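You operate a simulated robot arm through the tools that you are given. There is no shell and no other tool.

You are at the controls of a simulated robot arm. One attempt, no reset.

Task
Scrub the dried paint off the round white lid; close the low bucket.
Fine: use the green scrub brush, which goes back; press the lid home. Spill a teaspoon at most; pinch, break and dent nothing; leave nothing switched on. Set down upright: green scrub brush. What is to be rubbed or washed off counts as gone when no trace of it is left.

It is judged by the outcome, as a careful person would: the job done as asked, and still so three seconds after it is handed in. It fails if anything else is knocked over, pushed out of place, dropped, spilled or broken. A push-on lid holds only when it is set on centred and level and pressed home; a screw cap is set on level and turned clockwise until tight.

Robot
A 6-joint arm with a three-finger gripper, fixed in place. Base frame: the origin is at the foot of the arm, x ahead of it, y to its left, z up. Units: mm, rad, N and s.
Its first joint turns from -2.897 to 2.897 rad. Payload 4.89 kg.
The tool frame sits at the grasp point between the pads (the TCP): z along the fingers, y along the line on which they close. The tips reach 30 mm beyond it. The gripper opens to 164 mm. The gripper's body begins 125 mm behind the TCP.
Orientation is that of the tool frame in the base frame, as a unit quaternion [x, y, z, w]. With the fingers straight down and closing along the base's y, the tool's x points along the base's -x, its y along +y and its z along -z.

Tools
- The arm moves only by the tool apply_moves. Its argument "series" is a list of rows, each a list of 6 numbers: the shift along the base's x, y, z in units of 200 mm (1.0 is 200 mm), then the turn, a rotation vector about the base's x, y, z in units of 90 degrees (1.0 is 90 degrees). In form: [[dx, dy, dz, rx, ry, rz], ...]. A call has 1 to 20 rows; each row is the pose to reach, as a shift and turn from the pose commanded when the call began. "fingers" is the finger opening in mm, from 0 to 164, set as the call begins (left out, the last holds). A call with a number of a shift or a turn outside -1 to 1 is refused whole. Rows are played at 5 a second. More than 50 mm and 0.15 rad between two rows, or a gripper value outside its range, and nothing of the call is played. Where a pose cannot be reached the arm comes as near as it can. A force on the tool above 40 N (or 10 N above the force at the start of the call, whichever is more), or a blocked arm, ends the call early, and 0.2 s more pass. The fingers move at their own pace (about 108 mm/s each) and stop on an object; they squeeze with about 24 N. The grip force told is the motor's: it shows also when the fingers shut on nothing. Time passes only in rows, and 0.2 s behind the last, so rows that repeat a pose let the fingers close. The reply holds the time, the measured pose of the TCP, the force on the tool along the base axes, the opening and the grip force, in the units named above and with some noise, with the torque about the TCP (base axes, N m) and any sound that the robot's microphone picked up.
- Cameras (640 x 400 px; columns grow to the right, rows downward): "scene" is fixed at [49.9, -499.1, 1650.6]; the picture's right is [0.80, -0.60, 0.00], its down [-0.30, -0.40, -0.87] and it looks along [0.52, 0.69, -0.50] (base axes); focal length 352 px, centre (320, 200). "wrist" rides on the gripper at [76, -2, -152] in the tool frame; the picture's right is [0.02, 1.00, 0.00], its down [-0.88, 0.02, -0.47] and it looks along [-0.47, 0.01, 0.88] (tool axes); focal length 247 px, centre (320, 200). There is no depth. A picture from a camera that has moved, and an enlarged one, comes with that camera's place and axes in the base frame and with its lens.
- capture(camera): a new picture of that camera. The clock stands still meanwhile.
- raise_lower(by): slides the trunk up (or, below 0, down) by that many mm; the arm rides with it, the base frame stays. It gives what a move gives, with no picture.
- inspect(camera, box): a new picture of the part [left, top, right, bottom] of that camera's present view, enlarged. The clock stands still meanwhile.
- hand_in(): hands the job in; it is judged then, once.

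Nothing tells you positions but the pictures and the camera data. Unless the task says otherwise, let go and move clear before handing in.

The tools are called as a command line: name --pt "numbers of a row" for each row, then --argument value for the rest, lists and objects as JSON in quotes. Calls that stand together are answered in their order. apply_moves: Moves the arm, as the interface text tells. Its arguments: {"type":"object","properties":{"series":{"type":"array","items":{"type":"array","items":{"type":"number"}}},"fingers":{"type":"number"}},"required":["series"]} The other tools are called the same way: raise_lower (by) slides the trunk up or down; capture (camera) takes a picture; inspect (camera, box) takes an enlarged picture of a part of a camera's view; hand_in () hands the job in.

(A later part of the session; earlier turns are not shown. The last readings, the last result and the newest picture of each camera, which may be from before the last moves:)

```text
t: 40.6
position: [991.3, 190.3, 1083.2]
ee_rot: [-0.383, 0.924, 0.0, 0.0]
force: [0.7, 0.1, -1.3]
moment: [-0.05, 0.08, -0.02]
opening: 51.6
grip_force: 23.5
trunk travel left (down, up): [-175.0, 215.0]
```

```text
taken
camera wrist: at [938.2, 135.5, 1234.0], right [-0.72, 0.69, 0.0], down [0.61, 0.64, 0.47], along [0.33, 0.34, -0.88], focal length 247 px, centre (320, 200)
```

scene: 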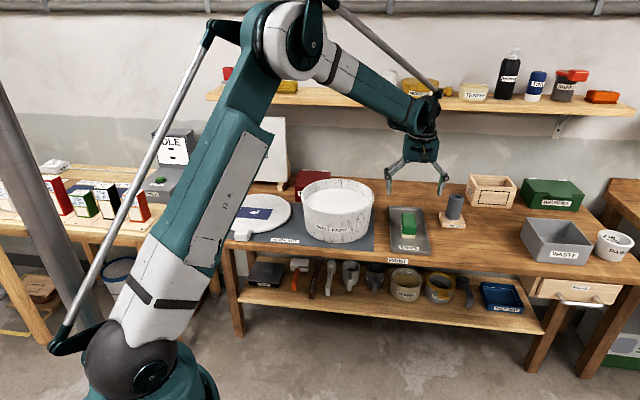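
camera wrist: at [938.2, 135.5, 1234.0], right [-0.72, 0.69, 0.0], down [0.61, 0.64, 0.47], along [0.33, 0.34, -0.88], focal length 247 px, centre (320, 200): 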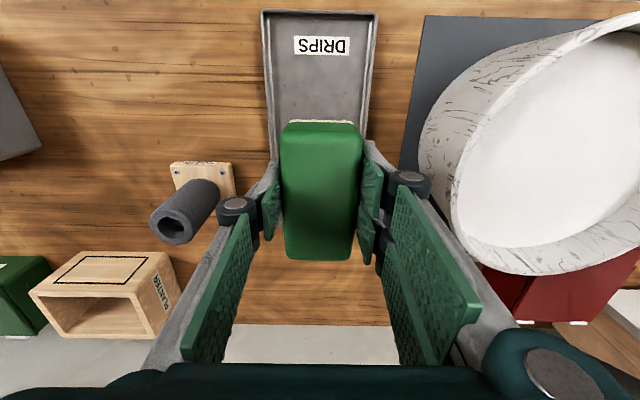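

Back above the tray at the original spot. Lowering the brush.

apply_moves --pt "0 0 -0.2 0 0 0" --pt "0 0 -0.4 0 0 0" --pt "0 0 -0.6 0 0 0" --pt "0 0 -0.75 0 0 0" --pt "0 0 -0.83 0 0 0" --pt "0 0 -0.845 0 0 0" --pt "0 0 -0.855 0 0 0"

inspect --camera "scene" --box '[370, 170, 460, 260]'

```text
t: 42.2
position: [990.9, 189.0, 914.0]
ee_rot: [-0.382, 0.924, 0.0, 0.001]
force: [0.1, -0.3, -1.9]
moment: [0.01, 0.02, 0.02]
opening: 51.3
grip_force: 24.3
trunk travel left (down, up): [-175.0, 215.0]
```

```text
4.44 times, centred on (415, 215) of scene
camera zoom: at [49.9, -499.1, 1650.6], right [0.8, -0.6, 0.0], down [-0.3, -0.4, -0.87], along [0.52, 0.69, -0.5], focal length 1564 px, centre (-102, 133)
```

zoom: 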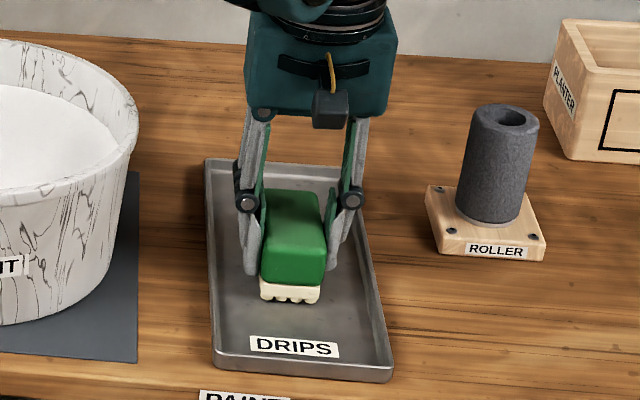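

Not touching yet; I'll creep down in 1 mm steps.

apply_moves --pt "0 0 -0.005 0 0 0" --pt "0 0 -0.01 0 0 0" --pt "0 0 -0.01 0 0 0"

apply_moves --pt "0 0 -0.004 0 0 0" --pt "0 0 -0.006 0 0 0" --pt "0 0 -0.006 0 0 0"

```text
t: 43.0
position: [989.7, 191.4, 911.4]
ee_rot: [-0.382, 0.924, 0.0, 0.0]
force: [-0.3, 0.5, -0.4]
moment: [-0.06, -0.04, 0.01]
opening: 51.6
grip_force: 24.7
trunk travel left (down, up): [-175.0, 215.0]
```

```text
t: 43.8
position: [990.2, 190.6, 910.2]
ee_rot: [-0.383, 0.924, 0.0, 0.0]
force: [0.2, -0.3, 0.7]
moment: [0.08, -0.07, 0.02]
opening: 51.6
grip_force: 23.8
trunk travel left (down, up): [-175.0, 215.0]
```

apply_moves --pt "0 0 -0.003 0 0 0" --pt "0 0 -0.005 0 0 0" --pt "0 0 -0.005 0 0 0"

inspect --camera "scene" --box '[380, 195, 440, 260]'

```text
t: 44.6
position: [990.8, 190.9, 909.8]
ee_rot: [-0.383, 0.924, 0.001, 0.0]
force: [4.1, 5.7, 22.6]
moment: [0.19, -0.12, -0.02]
opening: 51.6
grip_force: 24.0
trunk travel left (down, up): [-175.0, 215.0]
```

```text
6.15 times, centred on (410, 228) of scene
camera zoom: at [49.9, -499.1, 1650.6], right [0.8, -0.6, 0.0], down [-0.3, -0.4, -0.87], along [0.52, 0.69, -0.5], focal length 2166 px, centre (-234, 31)
```

zoom: 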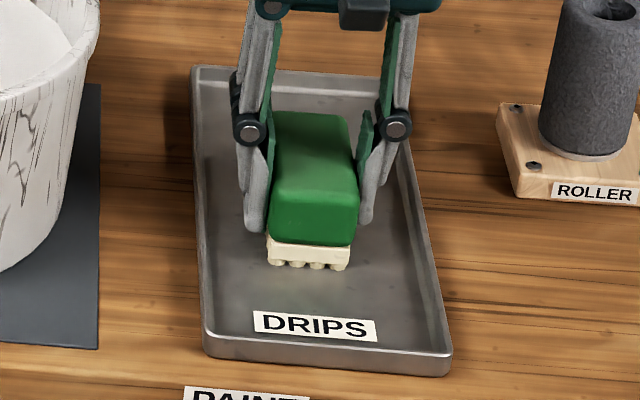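

Now it's firmly on the tray floor. I'll ease the pressure, release, and lift away.

apply_moves --pt "0 0 0.003 0 0 0" --pt "0 0 0.003 0 0 0"

apply_moves --fingers 90 --pt "0 0 0 0 0 0" --pt "0 0 0 0 0 0" --pt "0 0 0 0 0 0"

apply_moves --pt "0 0 0.1 0 0 0" --pt "0 0 0.3 0 0 0" --pt "0 0 0.5 0 0 0" --pt "0 0 0.7 0 0 0" --pt "0 0 0.9 0 0 0"

capture --camera "wrist"

inspect --camera "scene" --box '[380, 195, 440, 260]'

```text
t: 45.2
position: [990.2, 190.5, 909.3]
ee_rot: [-0.383, 0.924, 0.0, 0.0]
force: [3.7, 2.7, 13.1]
moment: [0.23, -0.23, -0.01]
opening: 51.4
grip_force: 23.5
trunk travel left (down, up): [-175.0, 215.0]
```

```text
t: 46.0
position: [990.5, 189.5, 908.8]
ee_rot: [-0.383, 0.924, 0.0, 0.0]
force: [0.9, 0.1, 0.0]
moment: [-0.01, 0.0, 0.02]
opening: 89.9
grip_force: 0.2
trunk travel left (down, up): [-175.0, 215.0]
```

```text
t: 47.2
position: [990.9, 191.3, 1089.9]
ee_rot: [-0.383, 0.924, 0.001, 0.0]
force: [0.5, -1.4, -0.1]
moment: [0.0, 0.07, 0.0]
opening: 89.9
grip_force: 0.0
trunk travel left (down, up): [-175.0, 215.0]
```

```text
taken
camera wrist: at [937.5, 135.5, 1241.1], right [-0.72, 0.69, 0.0], down [0.61, 0.64, 0.47], along [0.33, 0.34, -0.88], focal length 247 px, centre (320, 200)
```

wrist: 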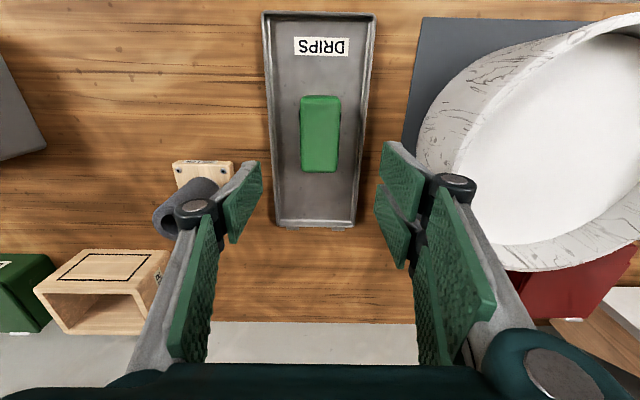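

```text
6.15 times, centred on (410, 228) of scene
camera zoom: at [49.9, -499.1, 1650.6], right [0.8, -0.6, 0.0], down [-0.3, -0.4, -0.87], along [0.52, 0.69, -0.5], focal length 2166 px, centre (-234, 31)
```

zoom: 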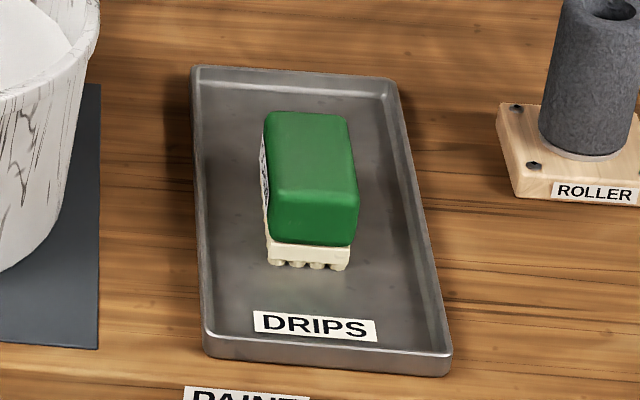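

The brush is back upright in its tray. Now I'll move above the bucket for an accurate look at its rim.

apply_moves --fingers 130 --pt "0 0 0.2 0 0 0" --pt "0 0 0.4 0 0 0" --pt "-0.14 0.17 0.5 0 0 0" --pt "-0.28 0.34 0.6 0 0 0" --pt "-0.42 0.51 0.7 0 0 0" --pt "-0.56 0.68 0.7 0 0 0" --pt "-0.68 0.85 0.7 0 0 0" --pt "-0.78 1.0 0.7 0 0 0" --pt "-0.78 1.0 0.7 0 0 0"

capture --camera "wrist"

capture --camera "scene"

```text
t: 49.2
position: [838.2, 391.7, 1228.5]
ee_rot: [-0.382, 0.924, 0.001, -0.001]
force: [-0.6, 0.9, -0.4]
moment: [-0.09, -0.05, 0.0]
opening: 129.9
grip_force: 0.0
trunk travel left (down, up): [-175.0, 215.0]
```

```text
taken
camera wrist: at [783.8, 335.9, 1380.3], right [-0.72, 0.69, 0.0], down [0.61, 0.64, 0.47], along [0.33, 0.34, -0.88], focal length 247 px, centre (320, 200)
```

wrist: 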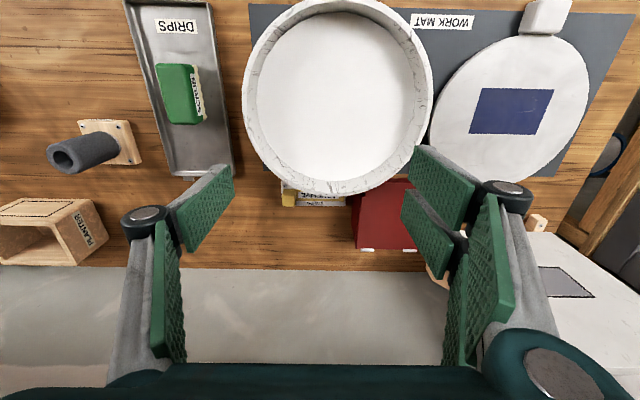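

```text
taken
```

scene: 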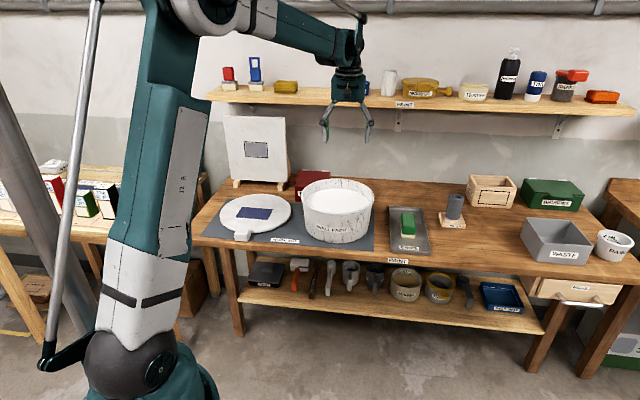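

inspect --camera "wrist" --box '[230, 0, 440, 200]'

inspect --camera "scene" --box '[290, 165, 390, 250]'

```text
2.00 times, centred on (335, 100) of wrist
camera zoom: at [783.8, 335.9, 1380.3], right [-0.72, 0.69, 0.0], down [0.61, 0.64, 0.47], along [0.33, 0.34, -0.88], focal length 494 px, centre (290, 400)
```

zoom: 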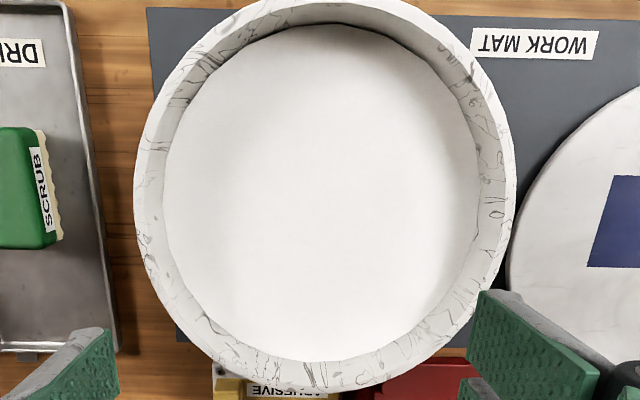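

```text
4.71 times, centred on (340, 208) of scene
camera zoom: at [49.9, -499.1, 1650.6], right [0.8, -0.6, 0.0], down [-0.3, -0.4, -0.87], along [0.52, 0.69, -0.5], focal length 1656 px, centre (226, 165)
```

zoom: 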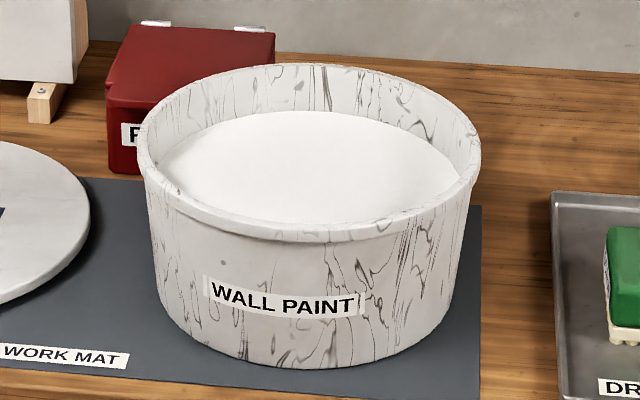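

The bucket rim centres at about (808, 398), radius ≈137, rim height ≈993. The lid centre is about (585, 656), so the tab sits about 167 mm out from it. Next I'll hover over the tab for a close look.

apply_moves --pt "-0.2 0.08 0 0 0 0" --pt "-0.4 0.16 0 0 0 0" --pt "-0.6 0.24 0 0 0 0" --pt "-0.8 0.32 0 0 0 0" --pt "-1.0 0.4 0 0 0 0"

apply_moves --pt "-0.16 0.06 -0.1 0 0 0" --pt "-0.32 0.13 -0.23 0 0 0" --pt "-0.48 0.2 -0.38 0 0 0" --pt "-0.64 0.26 -0.54 0 0 0" --pt "-0.8 0.32 -0.7 0 0 0" --pt "-0.838 0.333 -0.89 0 0 0" --pt "-0.838 0.333 -0.89 0 0 0"

capture --camera "wrist"

inspect --camera "scene" --box '[190, 130, 310, 250]'

```text
t: 50.4
position: [637.9, 473.4, 1227.5]
ee_rot: [-0.383, 0.924, 0.001, 0.0]
force: [1.6, -1.1, -0.7]
moment: [0.09, 0.22, -0.02]
opening: 130.1
grip_force: 0.1
trunk travel left (down, up): [-175.0, 215.0]
```

```text
t: 52.0
position: [468.6, 538.4, 1049.1]
ee_rot: [-0.383, 0.924, 0.0, 0.0]
force: [0.8, 0.5, -0.3]
moment: [-0.08, -0.02, 0.0]
opening: 130.1
grip_force: 0.0
trunk travel left (down, up): [-175.0, 215.0]
```

```text
taken
camera wrist: at [414.5, 483.2, 1200.5], right [-0.72, 0.69, 0.0], down [0.61, 0.64, 0.47], along [0.33, 0.34, -0.88], focal length 247 px, centre (320, 200)
```

wrist: 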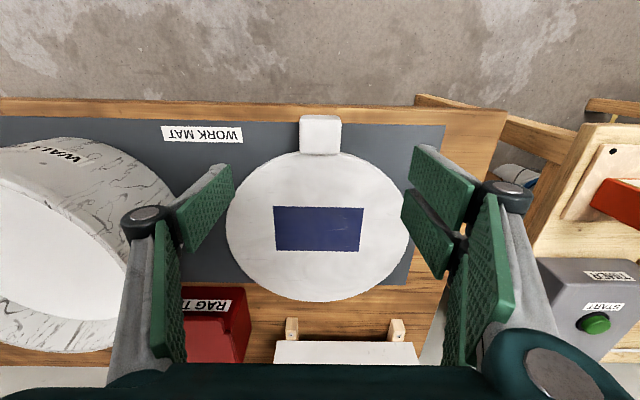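

```text
3.33 times, centred on (250, 190) of scene
camera zoom: at [49.9, -499.1, 1650.6], right [0.8, -0.6, 0.0], down [-0.3, -0.4, -0.87], along [0.52, 0.69, -0.5], focal length 1173 px, centre (553, 233)
```

zoom: 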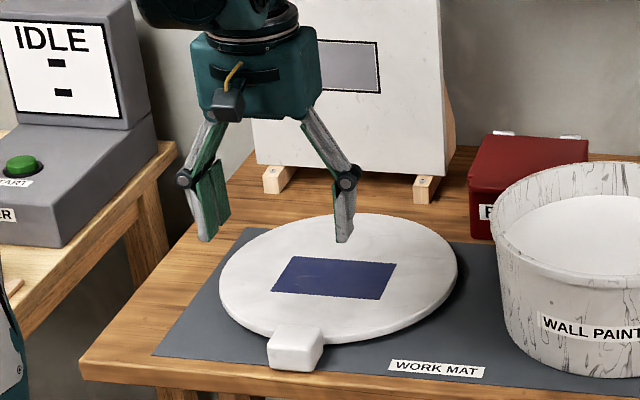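

inspect --camera "wrist" --box '[280, 95, 360, 165]'

inspect --camera "wrist" --box '[220, 100, 420, 310]'

inspect --camera "scene" --box '[225, 220, 275, 250]'

```text
5.71 times, centred on (320, 130) of wrist
camera zoom: at [414.5, 483.2, 1200.5], right [-0.72, 0.69, 0.0], down [0.61, 0.64, 0.47], along [0.33, 0.34, -0.88], focal length 1411 px, centre (320, 600)
```

zoom: 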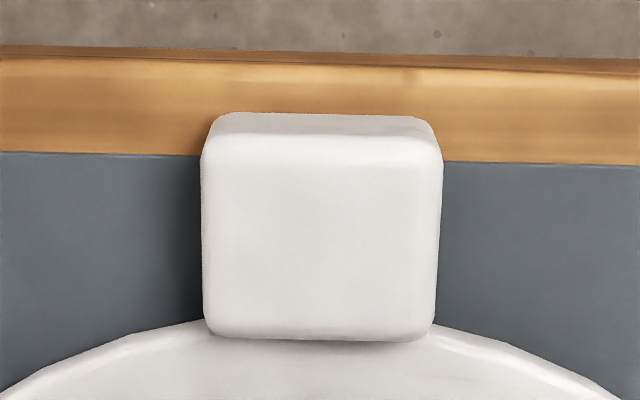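

```text
1.90 times, centred on (320, 205) of wrist
camera zoom: at [414.5, 483.2, 1200.5], right [-0.72, 0.69, 0.0], down [0.61, 0.64, 0.47], along [0.33, 0.34, -0.88], focal length 470 px, centre (320, 190)
```

zoom: 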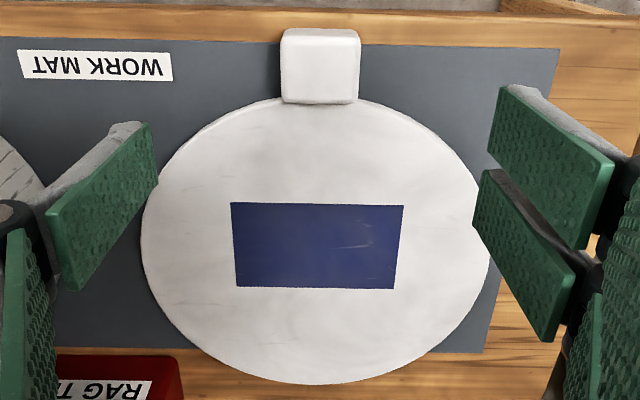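

```text
12.80 times, centred on (250, 235) of scene
camera zoom: at [49.9, -499.1, 1650.6], right [0.8, -0.6, 0.0], down [-0.3, -0.4, -0.87], along [0.52, 0.69, -0.5], focal length 4505 px, centre (1216, -248)
```

zoom: 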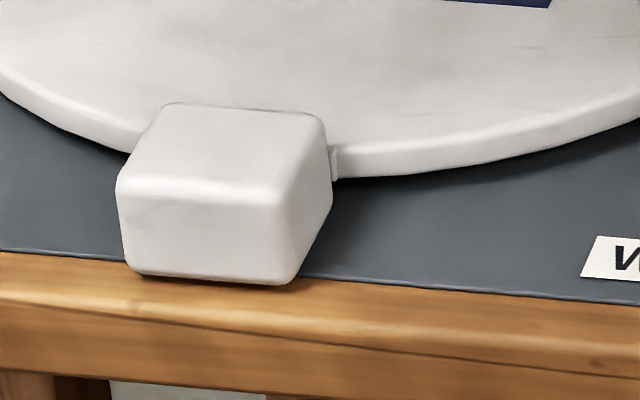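

The gripper is centred right over the tab (about 52 mm wide). I'll set the opening, lower around the tab, and pause just above the mat.

apply_moves --fingers 86 --pt "0 0 -0.1 0 0 0" --pt "0 0 -0.3 0 0 0" --pt "0 0 -0.5 0 0 0" --pt "0 0 -0.65 0 0 0" --pt "0 0 -0.74 0 0 0" --pt "0 0 -0.78 0 0 0" --pt "0 0 -0.78 0 0 0"

capture --camera "wrist"

inspect --camera "scene" --box '[210, 190, 290, 250]'

```text
t: 53.6
position: [467.8, 536.1, 896.6]
ee_rot: [-0.382, 0.924, 0.0, 0.0]
force: [0.3, -0.5, -0.1]
moment: [0.0, 0.0, -0.02]
opening: 85.9
grip_force: 0.0
trunk travel left (down, up): [-175.0, 215.0]
```

```text
taken
camera wrist: at [414.0, 480.4, 1048.1], right [-0.72, 0.69, 0.0], down [0.61, 0.64, 0.47], along [0.33, 0.34, -0.88], focal length 247 px, centre (320, 200)
```

wrist: 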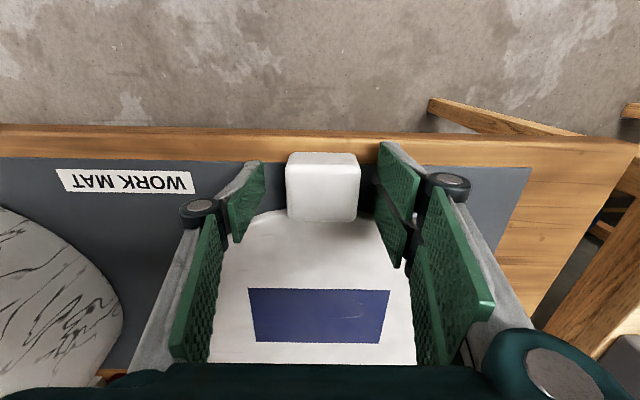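

```text
6.67 times, centred on (250, 220) of scene
camera zoom: at [49.9, -499.1, 1650.6], right [0.8, -0.6, 0.0], down [-0.3, -0.4, -0.87], along [0.52, 0.69, -0.5], focal length 2346 px, centre (787, 67)
```

zoom: 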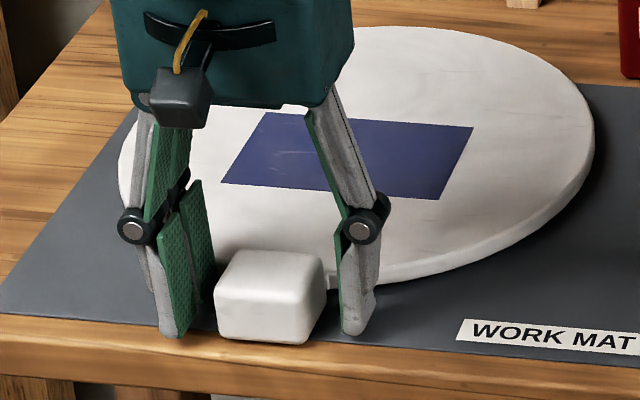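

Fingers straddle the tab cleanly. Closing on it now.

apply_moves --fingers 25 --pt "0 0 0 0 0 0" --pt "0 0 0 0 0 0" --pt "0 0 0 0 0 0" --pt "0 0 0 0 0 0"

apply_moves --pt "0 0 0.02 0 0 0" --pt "0 0 0.04 0 0 0" --pt "0 0 0.06 0 0 0" --pt "0 0 0.06 0 0 0"

inspect --camera "scene" --box '[200, 170, 310, 250]'

capture --camera "wrist"

```text
t: 54.6
position: [466.0, 535.0, 896.7]
ee_rot: [-0.382, 0.924, 0.0, 0.0]
force: [-2.0, 1.2, 2.2]
moment: [0.02, 0.19, 0.14]
opening: 51.4
grip_force: 24.1
trunk travel left (down, up): [-175.0, 215.0]
```

```text
t: 55.6
position: [467.5, 535.9, 908.3]
ee_rot: [-0.382, 0.924, 0.0, 0.0]
force: [0.1, -0.9, -1.6]
moment: [-0.15, 0.17, 0.03]
opening: 51.4
grip_force: 24.2
trunk travel left (down, up): [-175.0, 215.0]
```

```text
5.00 times, centred on (255, 210) of scene
camera zoom: at [49.9, -499.1, 1650.6], right [0.8, -0.6, 0.0], down [-0.3, -0.4, -0.87], along [0.52, 0.69, -0.5], focal length 1760 px, centre (645, 150)
```

zoom: 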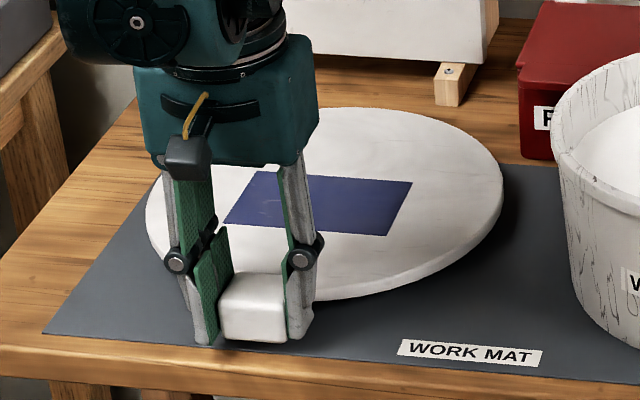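

```text
taken
camera wrist: at [414.4, 481.3, 1059.1], right [-0.72, 0.69, 0.0], down [0.61, 0.64, 0.47], along [0.33, 0.34, -0.88], focal length 247 px, centre (320, 200)
```

wrist: 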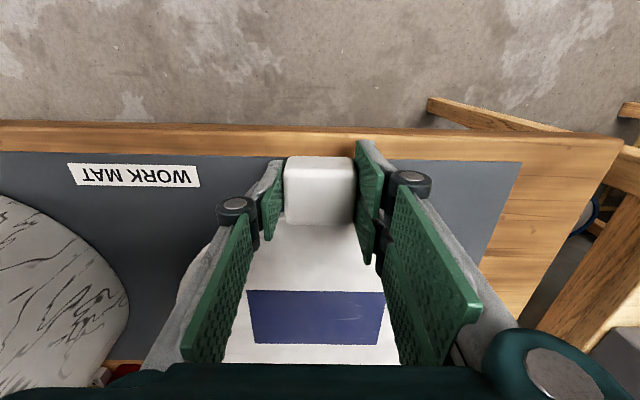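

The tab is held and lifted 12 mm; reading suggests a light lid (~0.16 kg). I'll lift a bit more and check whether it droops.

apply_moves --pt "0 0 0.03 0 0 0" --pt "0 0 0.06 0 0 0" --pt "0 0 0.09 0 0 0" --pt "0 0 0.12 0 0 0" --pt "0 0 0.12 0 0 0"

inspect --camera "scene" --box '[200, 170, 310, 250]'

capture --camera "wrist"

```text
t: 56.8
position: [467.9, 537.8, 931.6]
ee_rot: [-0.384, 0.923, 0.0, 0.0]
force: [-0.2, 0.1, -1.8]
moment: [-0.19, 0.17, -0.02]
opening: 51.4
grip_force: 23.9
trunk travel left (down, up): [-175.0, 215.0]
```

```text
5.00 times, centred on (255, 210) of scene
camera zoom: at [49.9, -499.1, 1650.6], right [0.8, -0.6, 0.0], down [-0.3, -0.4, -0.87], along [0.52, 0.69, -0.5], focal length 1760 px, centre (645, 150)
```

zoom: 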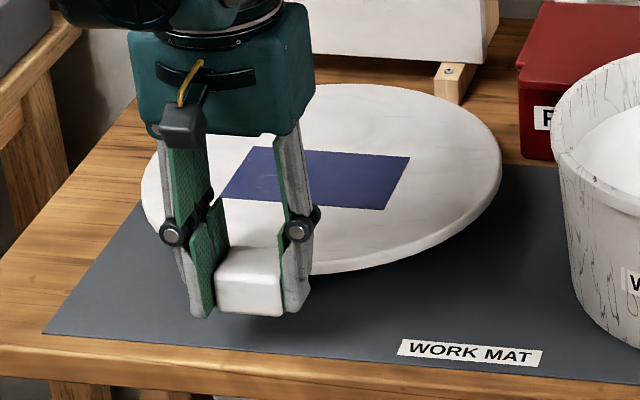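

```text
taken
camera wrist: at [414.4, 482.0, 1083.1], right [-0.72, 0.69, 0.0], down [0.61, 0.64, 0.47], along [0.33, 0.34, -0.88], focal length 247 px, centre (320, 200)
```

wrist: 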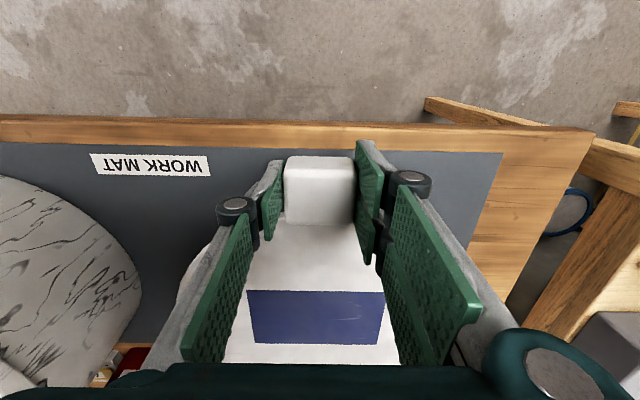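

No droop at all: the lid rides rigidly with the gripper. I'll lift it clear and carry it over toward the bucket.

apply_moves --pt "0 0 0.1 0 0 0" --pt "-0.03 -0.03 0.25 0 0 0" --pt "-0.06 -0.06 0.4 0 0 0" --pt "-0.09 -0.09 0.55 0 0 0" --pt "-0.1 -0.1 0.7 0 0 0" --pt "-0.1 -0.1 0.8 0 0 0" --pt "-0.1 -0.1 0.8 0 0 0"

apply_moves --pt "0.08 -0.08 0 0 0 0" --pt "0.2 -0.2 0 0 0 0" --pt "0.32 -0.32 0 0 0 0" --pt "0.44 -0.44 0 0 0 0" --pt "0.56 -0.56 0 0 0 0" --pt "0.68 -0.68 0 0 0 0" --pt "0.8 -0.8 0 0 0 0" --pt "0.9 -0.9 0 0 0 0" --pt "1.0 -1.0 0 0 0 0" --pt "1.0 -1.0 0 0 0 0"

capture --camera "wrist"

capture --camera "scene"

```text
t: 58.4
position: [447.8, 516.7, 1092.1]
ee_rot: [-0.382, 0.924, 0.001, 0.001]
force: [-0.6, -0.5, -1.5]
moment: [-0.12, 0.15, -0.03]
opening: 51.6
grip_force: 23.6
trunk travel left (down, up): [-175.0, 215.0]
```

```text
t: 60.6
position: [647.9, 316.3, 1092.5]
ee_rot: [-0.383, 0.924, 0.001, 0.0]
force: [0.3, -0.4, -1.2]
moment: [-0.18, 0.17, 0.01]
opening: 51.5
grip_force: 24.0
trunk travel left (down, up): [-175.0, 215.0]
```

```text
taken
camera wrist: at [594.5, 261.7, 1243.8], right [-0.72, 0.69, 0.0], down [0.61, 0.64, 0.47], along [0.33, 0.34, -0.88], focal length 247 px, centre (320, 200)
```

wrist: 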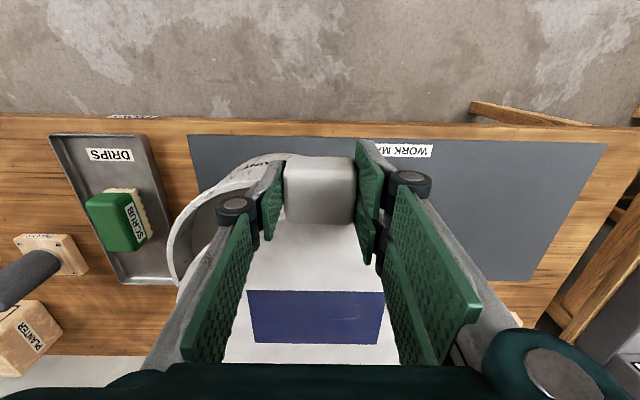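

```text
taken
```

scene: 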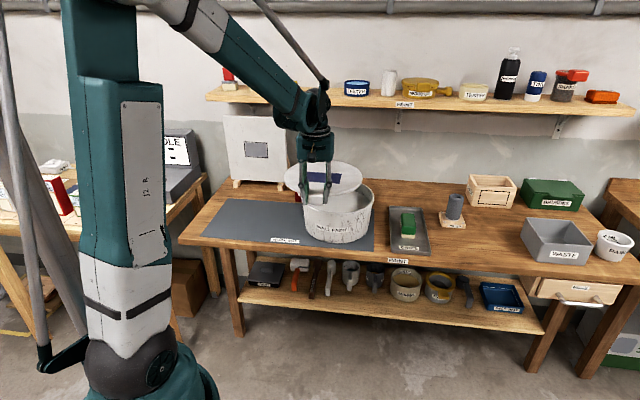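

The lid is over the left side of the bucket. I'll move to align centres and lower to leave a gap, then check alignment.

apply_moves --pt "0.07 -0.06 0 0 0 0" --pt "0.14 -0.12 0 0 0 0" --pt "0.215 -0.19 0 0 0 0" --pt "0.215 -0.19 -0.1 0 0 0" --pt "0.215 -0.19 -0.17 0 0 0" --pt "0.215 -0.19 -0.17 0 0 0"

inspect --camera "scene" --box '[290, 165, 390, 250]'

capture --camera "wrist"

```text
t: 62.0
position: [691.3, 278.9, 1058.2]
ee_rot: [-0.383, 0.924, 0.0, 0.0]
force: [0.5, 0.1, -1.4]
moment: [-0.17, 0.17, -0.01]
opening: 51.7
grip_force: 24.2
trunk travel left (down, up): [-175.0, 215.0]
```

```text
4.71 times, centred on (340, 208) of scene
camera zoom: at [49.9, -499.1, 1650.6], right [0.8, -0.6, 0.0], down [-0.3, -0.4, -0.87], along [0.52, 0.69, -0.5], focal length 1656 px, centre (226, 165)
```

zoom: 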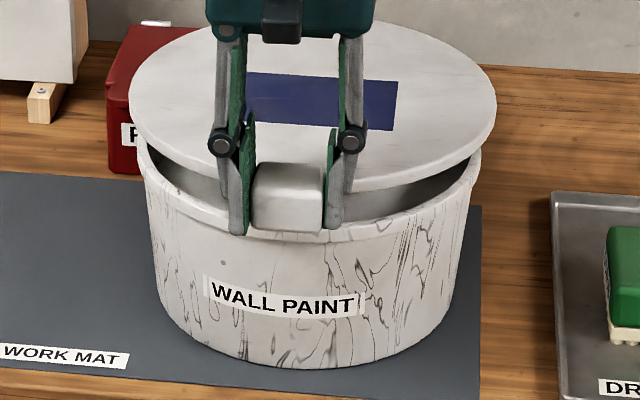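

```text
taken
camera wrist: at [637.6, 223.1, 1209.8], right [-0.72, 0.69, 0.0], down [0.61, 0.64, 0.47], along [0.33, 0.34, -0.88], focal length 247 px, centre (320, 200)
```

wrist: 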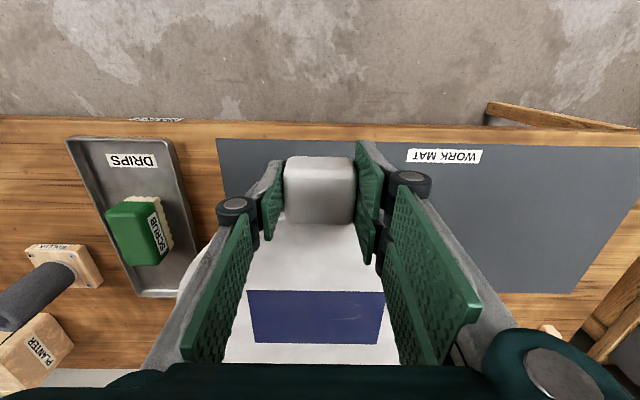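

The lid looks nearly concentric with the bucket. I'll lower it to just above the rim and check more closely.

apply_moves --pt "0 0 -0.03 0 0 0" --pt "0 0 -0.06 0 0 0" --pt "0 0 -0.09 0 0 0" --pt "0 0 -0.09 0 0 0"

inspect --camera "scene" --box '[290, 165, 390, 250]'

inspect --camera "scene" --box '[295, 175, 335, 215]'

inspect --camera "scene" --box '[345, 175, 385, 215]'

```text
t: 63.0
position: [690.0, 278.6, 1038.7]
ee_rot: [-0.383, 0.924, 0.001, 0.0]
force: [0.0, 0.0, -1.2]
moment: [-0.15, 0.17, 0.01]
opening: 51.7
grip_force: 24.1
trunk travel left (down, up): [-175.0, 215.0]
```

```text
4.71 times, centred on (340, 208) of scene
camera zoom: at [49.9, -499.1, 1650.6], right [0.8, -0.6, 0.0], down [-0.3, -0.4, -0.87], along [0.52, 0.69, -0.5], focal length 1656 px, centre (226, 165)
```

zoom: 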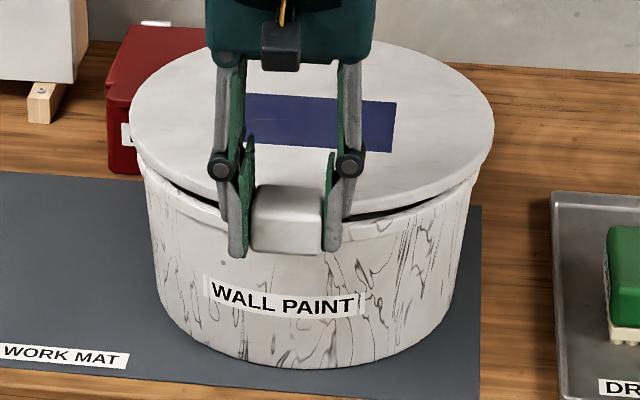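

```text
10.00 times, centred on (315, 195) of scene
camera zoom: at [49.9, -499.1, 1650.6], right [0.8, -0.6, 0.0], down [-0.3, -0.4, -0.87], along [0.52, 0.69, -0.5], focal length 3519 px, centre (370, 250)
```

zoom: 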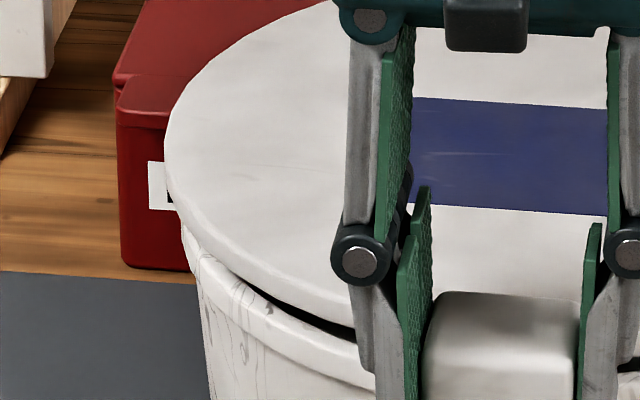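

```text
10.00 times, centred on (365, 195) of scene
camera zoom: at [49.9, -499.1, 1650.6], right [0.8, -0.6, 0.0], down [-0.3, -0.4, -0.87], along [0.52, 0.69, -0.5], focal length 3519 px, centre (-130, 250)
```

zoom: 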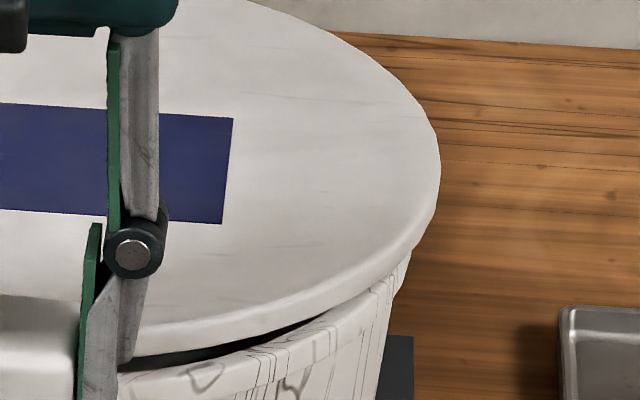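

inspect --camera "scene" --box '[325, 165, 365, 190]'

inspect --camera "scene" --box '[320, 195, 380, 225]'

inspect --camera "scene" --box '[295, 185, 345, 225]'

inspect --camera "wrist" --box '[220, 140, 420, 270]'

```text
16.00 times, centred on (345, 178) of scene
camera zoom: at [49.9, -499.1, 1650.6], right [0.8, -0.6, 0.0], down [-0.3, -0.4, -0.87], along [0.52, 0.69, -0.5], focal length 5631 px, centre (-80, 560)
```

zoom: 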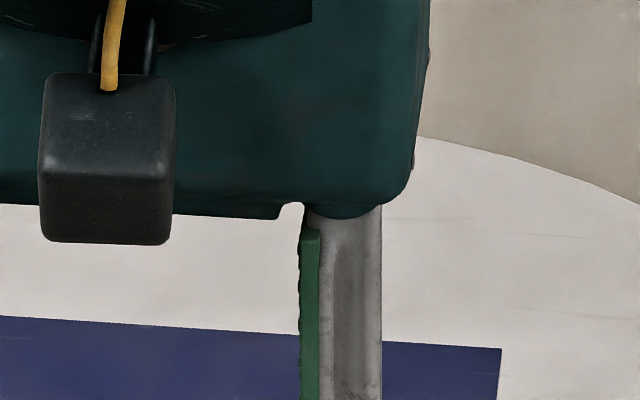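

```text
10.67 times, centred on (350, 210) of scene
camera zoom: at [49.9, -499.1, 1650.6], right [0.8, -0.6, 0.0], down [-0.3, -0.4, -0.87], along [0.52, 0.69, -0.5], focal length 3754 px, centre (0, 93)
```

zoom: 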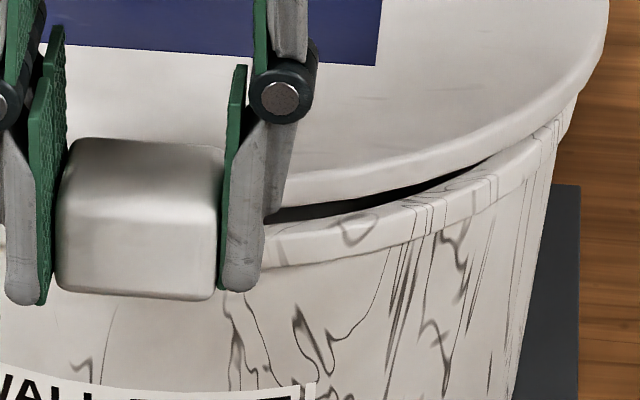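

```text
10.00 times, centred on (320, 205) of scene
camera zoom: at [49.9, -499.1, 1650.6], right [0.8, -0.6, 0.0], down [-0.3, -0.4, -0.87], along [0.52, 0.69, -0.5], focal length 3519 px, centre (320, 150)
```

zoom: 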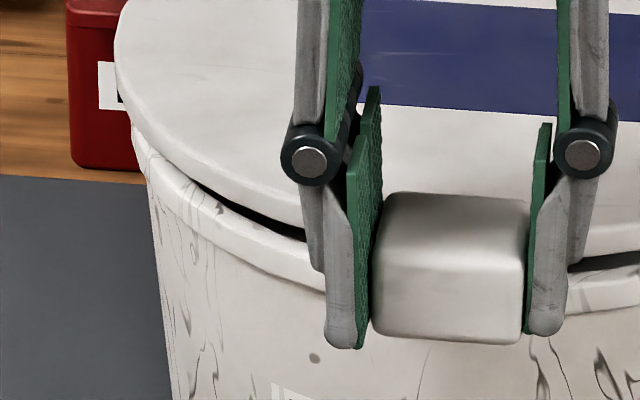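

```text
3.08 times, centred on (320, 205) of wrist
camera zoom: at [637.4, 223.3, 1190.8], right [-0.72, 0.69, 0.0], down [0.61, 0.64, 0.47], along [0.33, 0.34, -0.88], focal length 760 px, centre (320, 185)
```

zoom: 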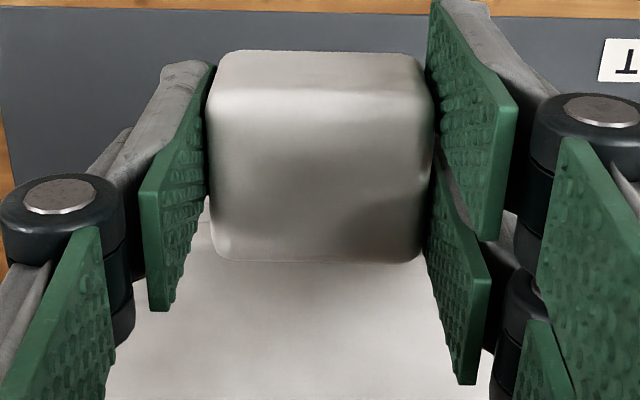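

The fitted circles put lid and bucket concentric to within a millimetre or two. I'll nudge slightly and lower gently, watching the force.

apply_moves --pt "-0.007 0 0 0 0 0" --pt "-0.007 0 -0.015 0 0 0" --pt "-0.007 0 -0.03 0 0 0" --pt "-0.007 0 -0.03 0 0 0"

apply_moves --pt "0 0 -0.01 0 0 0" --pt "0 0 -0.02 0 0 0" --pt "0 0 -0.02 0 0 0"

```text
t: 64.0
position: [689.3, 278.7, 1035.2]
ee_rot: [-0.383, 0.924, 0.0, 0.0]
force: [0.0, -0.9, 20.2]
moment: [0.25, -0.25, -0.04]
opening: 51.7
grip_force: 24.3
trunk travel left (down, up): [-175.0, 215.0]
```

```text
t: 64.8
position: [688.9, 278.8, 1030.3]
ee_rot: [-0.383, 0.924, 0.0, 0.0]
force: [-5.5, 2.2, 20.4]
moment: [0.35, -0.01, 0.17]
opening: 51.6
grip_force: 23.9
trunk travel left (down, up): [-175.0, 215.0]
```

Contact came earlier than expected. I'll look before going on.

inspect --camera "scene" --box '[290, 165, 390, 250]'

inspect --camera "scene" --box '[320, 195, 380, 225]'

inspect --camera "scene" --box '[295, 185, 345, 225]'

capture --camera "wrist"

```text
4.71 times, centred on (340, 208) of scene
camera zoom: at [49.9, -499.1, 1650.6], right [0.8, -0.6, 0.0], down [-0.3, -0.4, -0.87], along [0.52, 0.69, -0.5], focal length 1656 px, centre (226, 165)
```

zoom: 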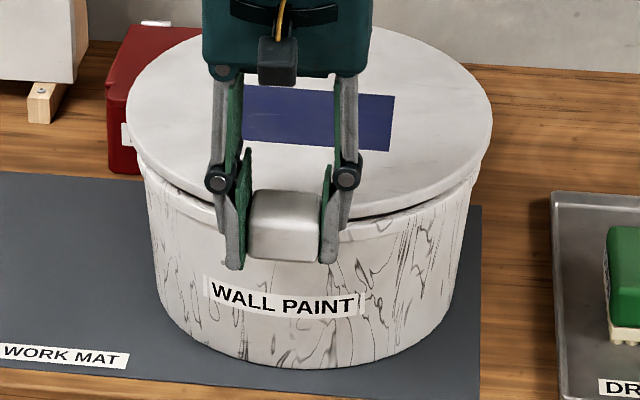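

```text
10.67 times, centred on (350, 210) of scene
camera zoom: at [49.9, -499.1, 1650.6], right [0.8, -0.6, 0.0], down [-0.3, -0.4, -0.87], along [0.52, 0.69, -0.5], focal length 3754 px, centre (0, 93)
```

zoom: 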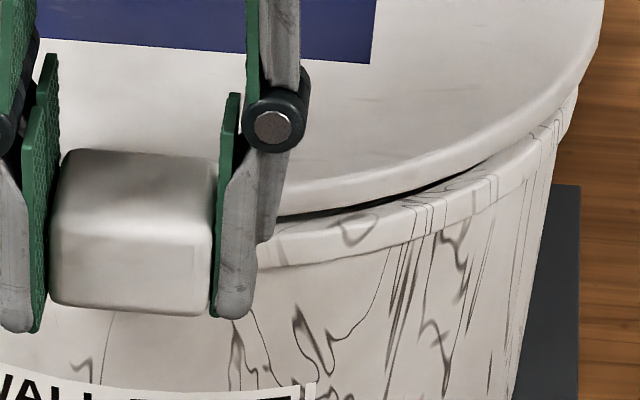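

```text
10.00 times, centred on (320, 205) of scene
camera zoom: at [49.9, -499.1, 1650.6], right [0.8, -0.6, 0.0], down [-0.3, -0.4, -0.87], along [0.52, 0.69, -0.5], focal length 3519 px, centre (320, 150)
```

zoom: 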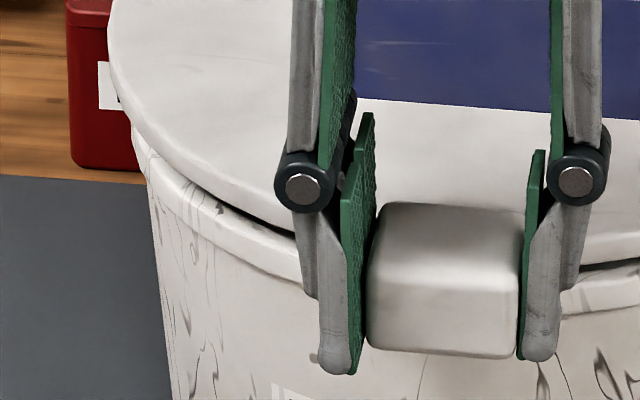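

```text
taken
camera wrist: at [634.9, 223.4, 1181.5], right [-0.72, 0.69, 0.0], down [0.61, 0.64, 0.47], along [0.33, 0.34, -0.88], focal length 247 px, centre (320, 200)
```

wrist: 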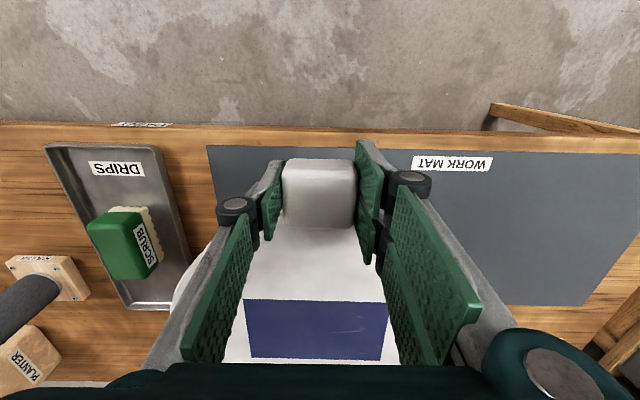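

The lid touched at its front edge (tab side) and tipped slightly far-side-up in the grip, so the plug under the lid is sitting on the front rim. I'll lift clear and re-measure.

apply_moves --pt "0 0 0.03 0 0 0" --pt "0 0 0.06 0 0 0" --pt "0 0 0.08 0 0 0" --pt "0 0 0.08 0 0 0"

inspect --camera "scene" --box '[290, 165, 390, 250]'

inspect --camera "scene" --box '[340, 180, 380, 220]'

inspect --camera "wrist" --box '[220, 140, 420, 370]'

```text
t: 65.8
position: [689.3, 278.8, 1044.0]
ee_rot: [-0.383, 0.924, -0.001, 0.0]
force: [-0.8, 0.9, -1.1]
moment: [-0.16, 0.17, 0.0]
opening: 51.4
grip_force: 24.0
trunk travel left (down, up): [-175.0, 215.0]
```

```text
4.71 times, centred on (340, 208) of scene
camera zoom: at [49.9, -499.1, 1650.6], right [0.8, -0.6, 0.0], down [-0.3, -0.4, -0.87], along [0.52, 0.69, -0.5], focal length 1656 px, centre (226, 165)
```

zoom: 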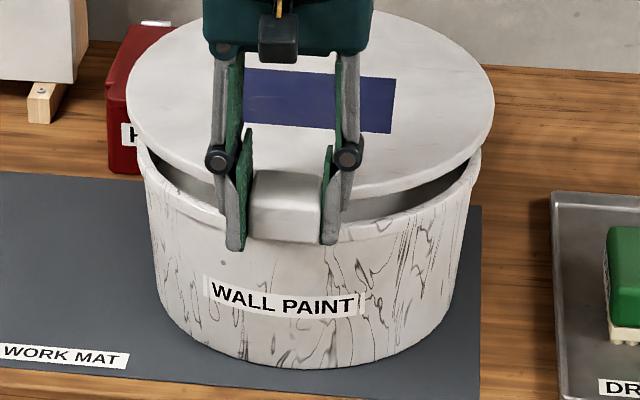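

```text
10.00 times, centred on (360, 200) of scene
camera zoom: at [49.9, -499.1, 1650.6], right [0.8, -0.6, 0.0], down [-0.3, -0.4, -0.87], along [0.52, 0.69, -0.5], focal length 3519 px, centre (-80, 200)
```

zoom: 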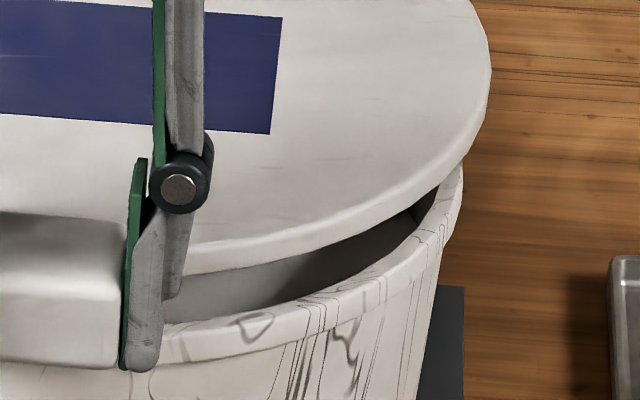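

```text
1.74 times, centred on (320, 255) of wrist
camera zoom: at [635.8, 224.0, 1196.8], right [-0.72, 0.69, 0.0], down [0.61, 0.64, 0.47], along [0.33, 0.34, -0.88], focal length 430 px, centre (320, 104)
```

zoom: 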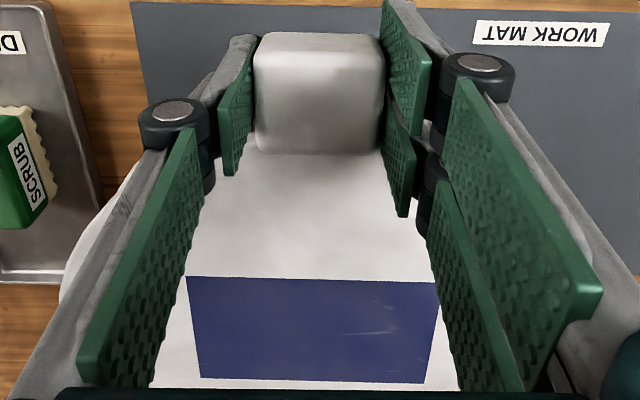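

inspect --camera "scene" --box '[354, 198, 382, 216]'

inspect --camera "scene" --box '[298, 192, 326, 212]'

```text
16.00 times, centred on (368, 207) of scene
camera zoom: at [49.9, -499.1, 1650.6], right [0.8, -0.6, 0.0], down [-0.3, -0.4, -0.87], along [0.52, 0.69, -0.5], focal length 5631 px, centre (-448, 88)
```

zoom: 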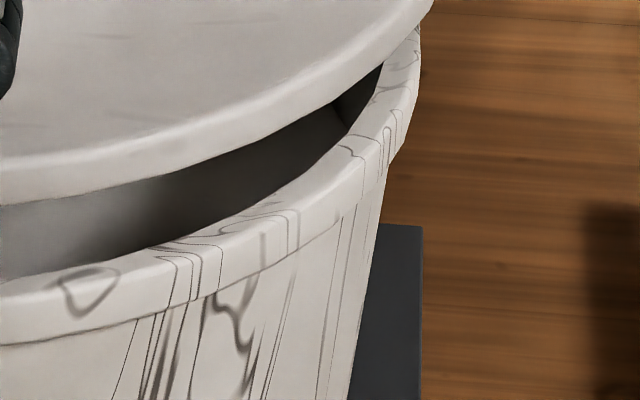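

```text
16.00 times, centred on (312, 202) of scene
camera zoom: at [49.9, -499.1, 1650.6], right [0.8, -0.6, 0.0], down [-0.3, -0.4, -0.87], along [0.52, 0.69, -0.5], focal length 5631 px, centre (448, 168)
```

zoom: 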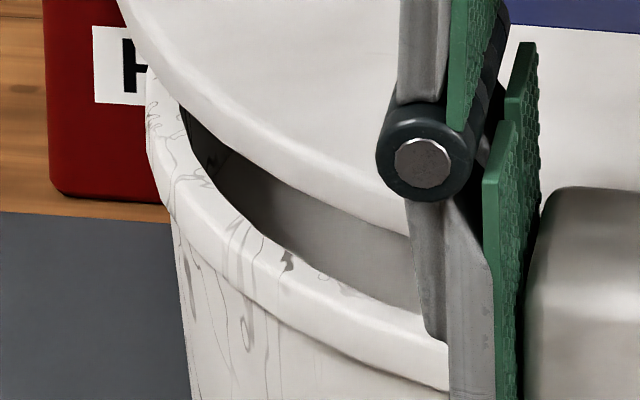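

The lid needs to go about 5 mm further from the tab side (+x+y). Its slight front-low tilt is useful: I'll shift it, lower the front of the plug just inside the front rim, and check the force.

apply_moves --pt "0.015 0.015 0 0 0 0" --pt "0.0285 0.0285 0 0 0 0" --pt "0.0285 0.0285 -0.04 0 0 0" --pt "0.0285 0.0285 -0.065 0 0 0" --pt "0.0285 0.0285 -0.075 0 0 0" --pt "0.0285 0.0285 -0.075 0 0 0"

inspect --camera "scene" --box '[290, 165, 390, 250]'

```text
t: 67.2
position: [694.7, 284.4, 1030.3]
ee_rot: [-0.383, 0.924, 0.0, 0.0]
force: [1.4, 0.1, 21.5]
moment: [0.74, 0.17, -0.05]
opening: 51.4
grip_force: 23.9
trunk travel left (down, up): [-175.0, 215.0]
```

```text
4.71 times, centred on (340, 208) of scene
camera zoom: at [49.9, -499.1, 1650.6], right [0.8, -0.6, 0.0], down [-0.3, -0.4, -0.87], along [0.52, 0.69, -0.5], focal length 1656 px, centre (226, 165)
```

zoom: 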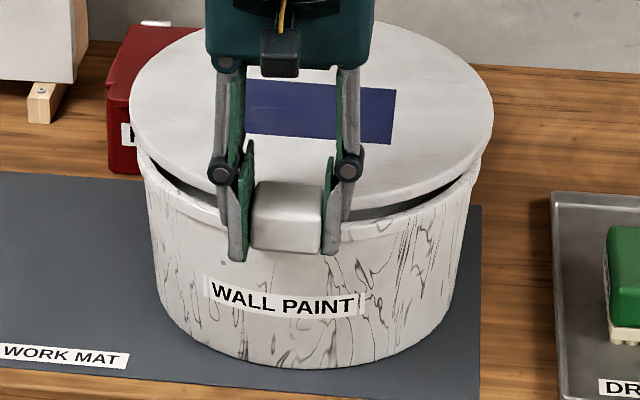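

The contact point reads about 28 mm inboard of my grip, near the rim's outer edge, which doesn't fit my picture of the lid's underside. I'll raise the lid well clear and tilt it to see its underside before trying again.

apply_moves --pt "0 0 0.1 0 0 0" --pt "0 0 0.25 0 0 0" --pt "-0.05 -0.05 0.45 0 0 0" --pt "-0.12 -0.12 0.63 0 0 0" --pt "-0.2 -0.2 0.8 0 0 0" --pt "-0.28 -0.28 0.96 0 0 0" --pt "-0.35 -0.35 1.0 0 0 0"

apply_moves --pt "0 0 0.2 0 0 0" --pt "0 0 0.4 0 0 0" --pt "0 0 0.6 0 0 0" --pt "0 0 0.8 0 0 0" --pt "0 0 1.0 0 0 0"

capture --camera "scene"

```text
t: 68.8
position: [622.0, 213.7, 1227.3]
ee_rot: [-0.382, 0.924, -0.001, 0.0]
force: [1.4, 0.5, -1.6]
moment: [-0.23, 0.32, 0.01]
opening: 51.5
grip_force: 23.7
trunk travel left (down, up): [-175.0, 215.0]
```

```text
t: 70.0
position: [628.2, 214.3, 1430.1]
ee_rot: [-0.383, 0.924, 0.0, 0.001]
force: [0.2, 1.3, -1.0]
moment: [-0.2, 0.21, 0.03]
opening: 51.4
grip_force: 23.7
trunk travel left (down, up): [-175.0, 215.0]
```

```text
taken
```

scene: 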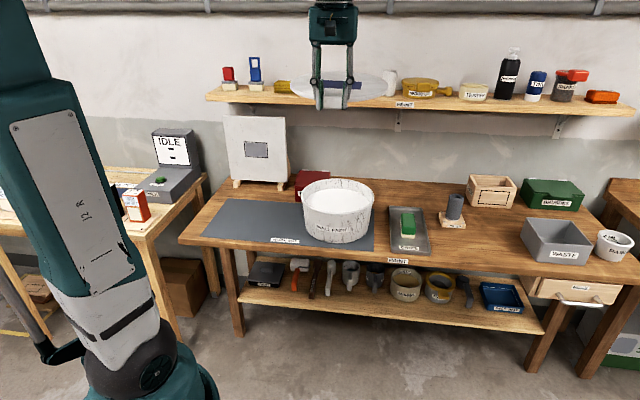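

apply_moves --pt "0 0 0 0.0589 -0.0589 0" --pt "0 0 0 0.1178 -0.1178 0" --pt "0 0 0 0.1767 -0.1767 0" --pt "0 0 0 0.2357 -0.2357 0" --pt "0 0 0 0.2357 -0.2357 0"

inspect --camera "scene" --box '[270, 20, 420, 120]'

```text
t: 71.2
position: [624.1, 214.7, 1430.6]
ee_rot: [-0.369, 0.892, 0.1, 0.24]
force: [-0.7, -0.5, -1.9]
moment: [-0.1, 0.08, 0.0]
opening: 51.5
grip_force: 24.3
trunk travel left (down, up): [-175.0, 215.0]
```

```text
4.00 times, centred on (345, 70) of scene
camera zoom: at [49.9, -499.1, 1650.6], right [0.8, -0.6, 0.0], down [-0.3, -0.4, -0.87], along [0.52, 0.69, -0.5], focal length 1408 px, centre (220, 720)
```

zoom: 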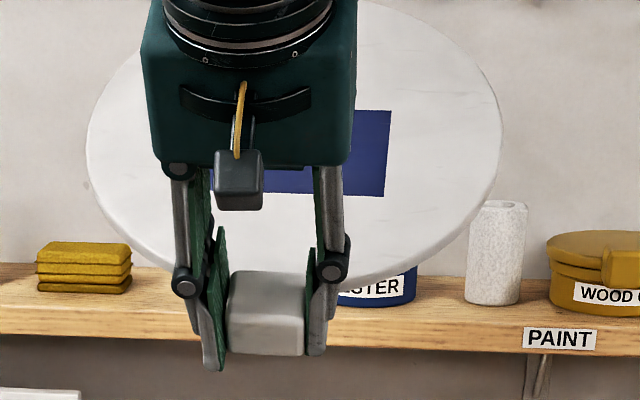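

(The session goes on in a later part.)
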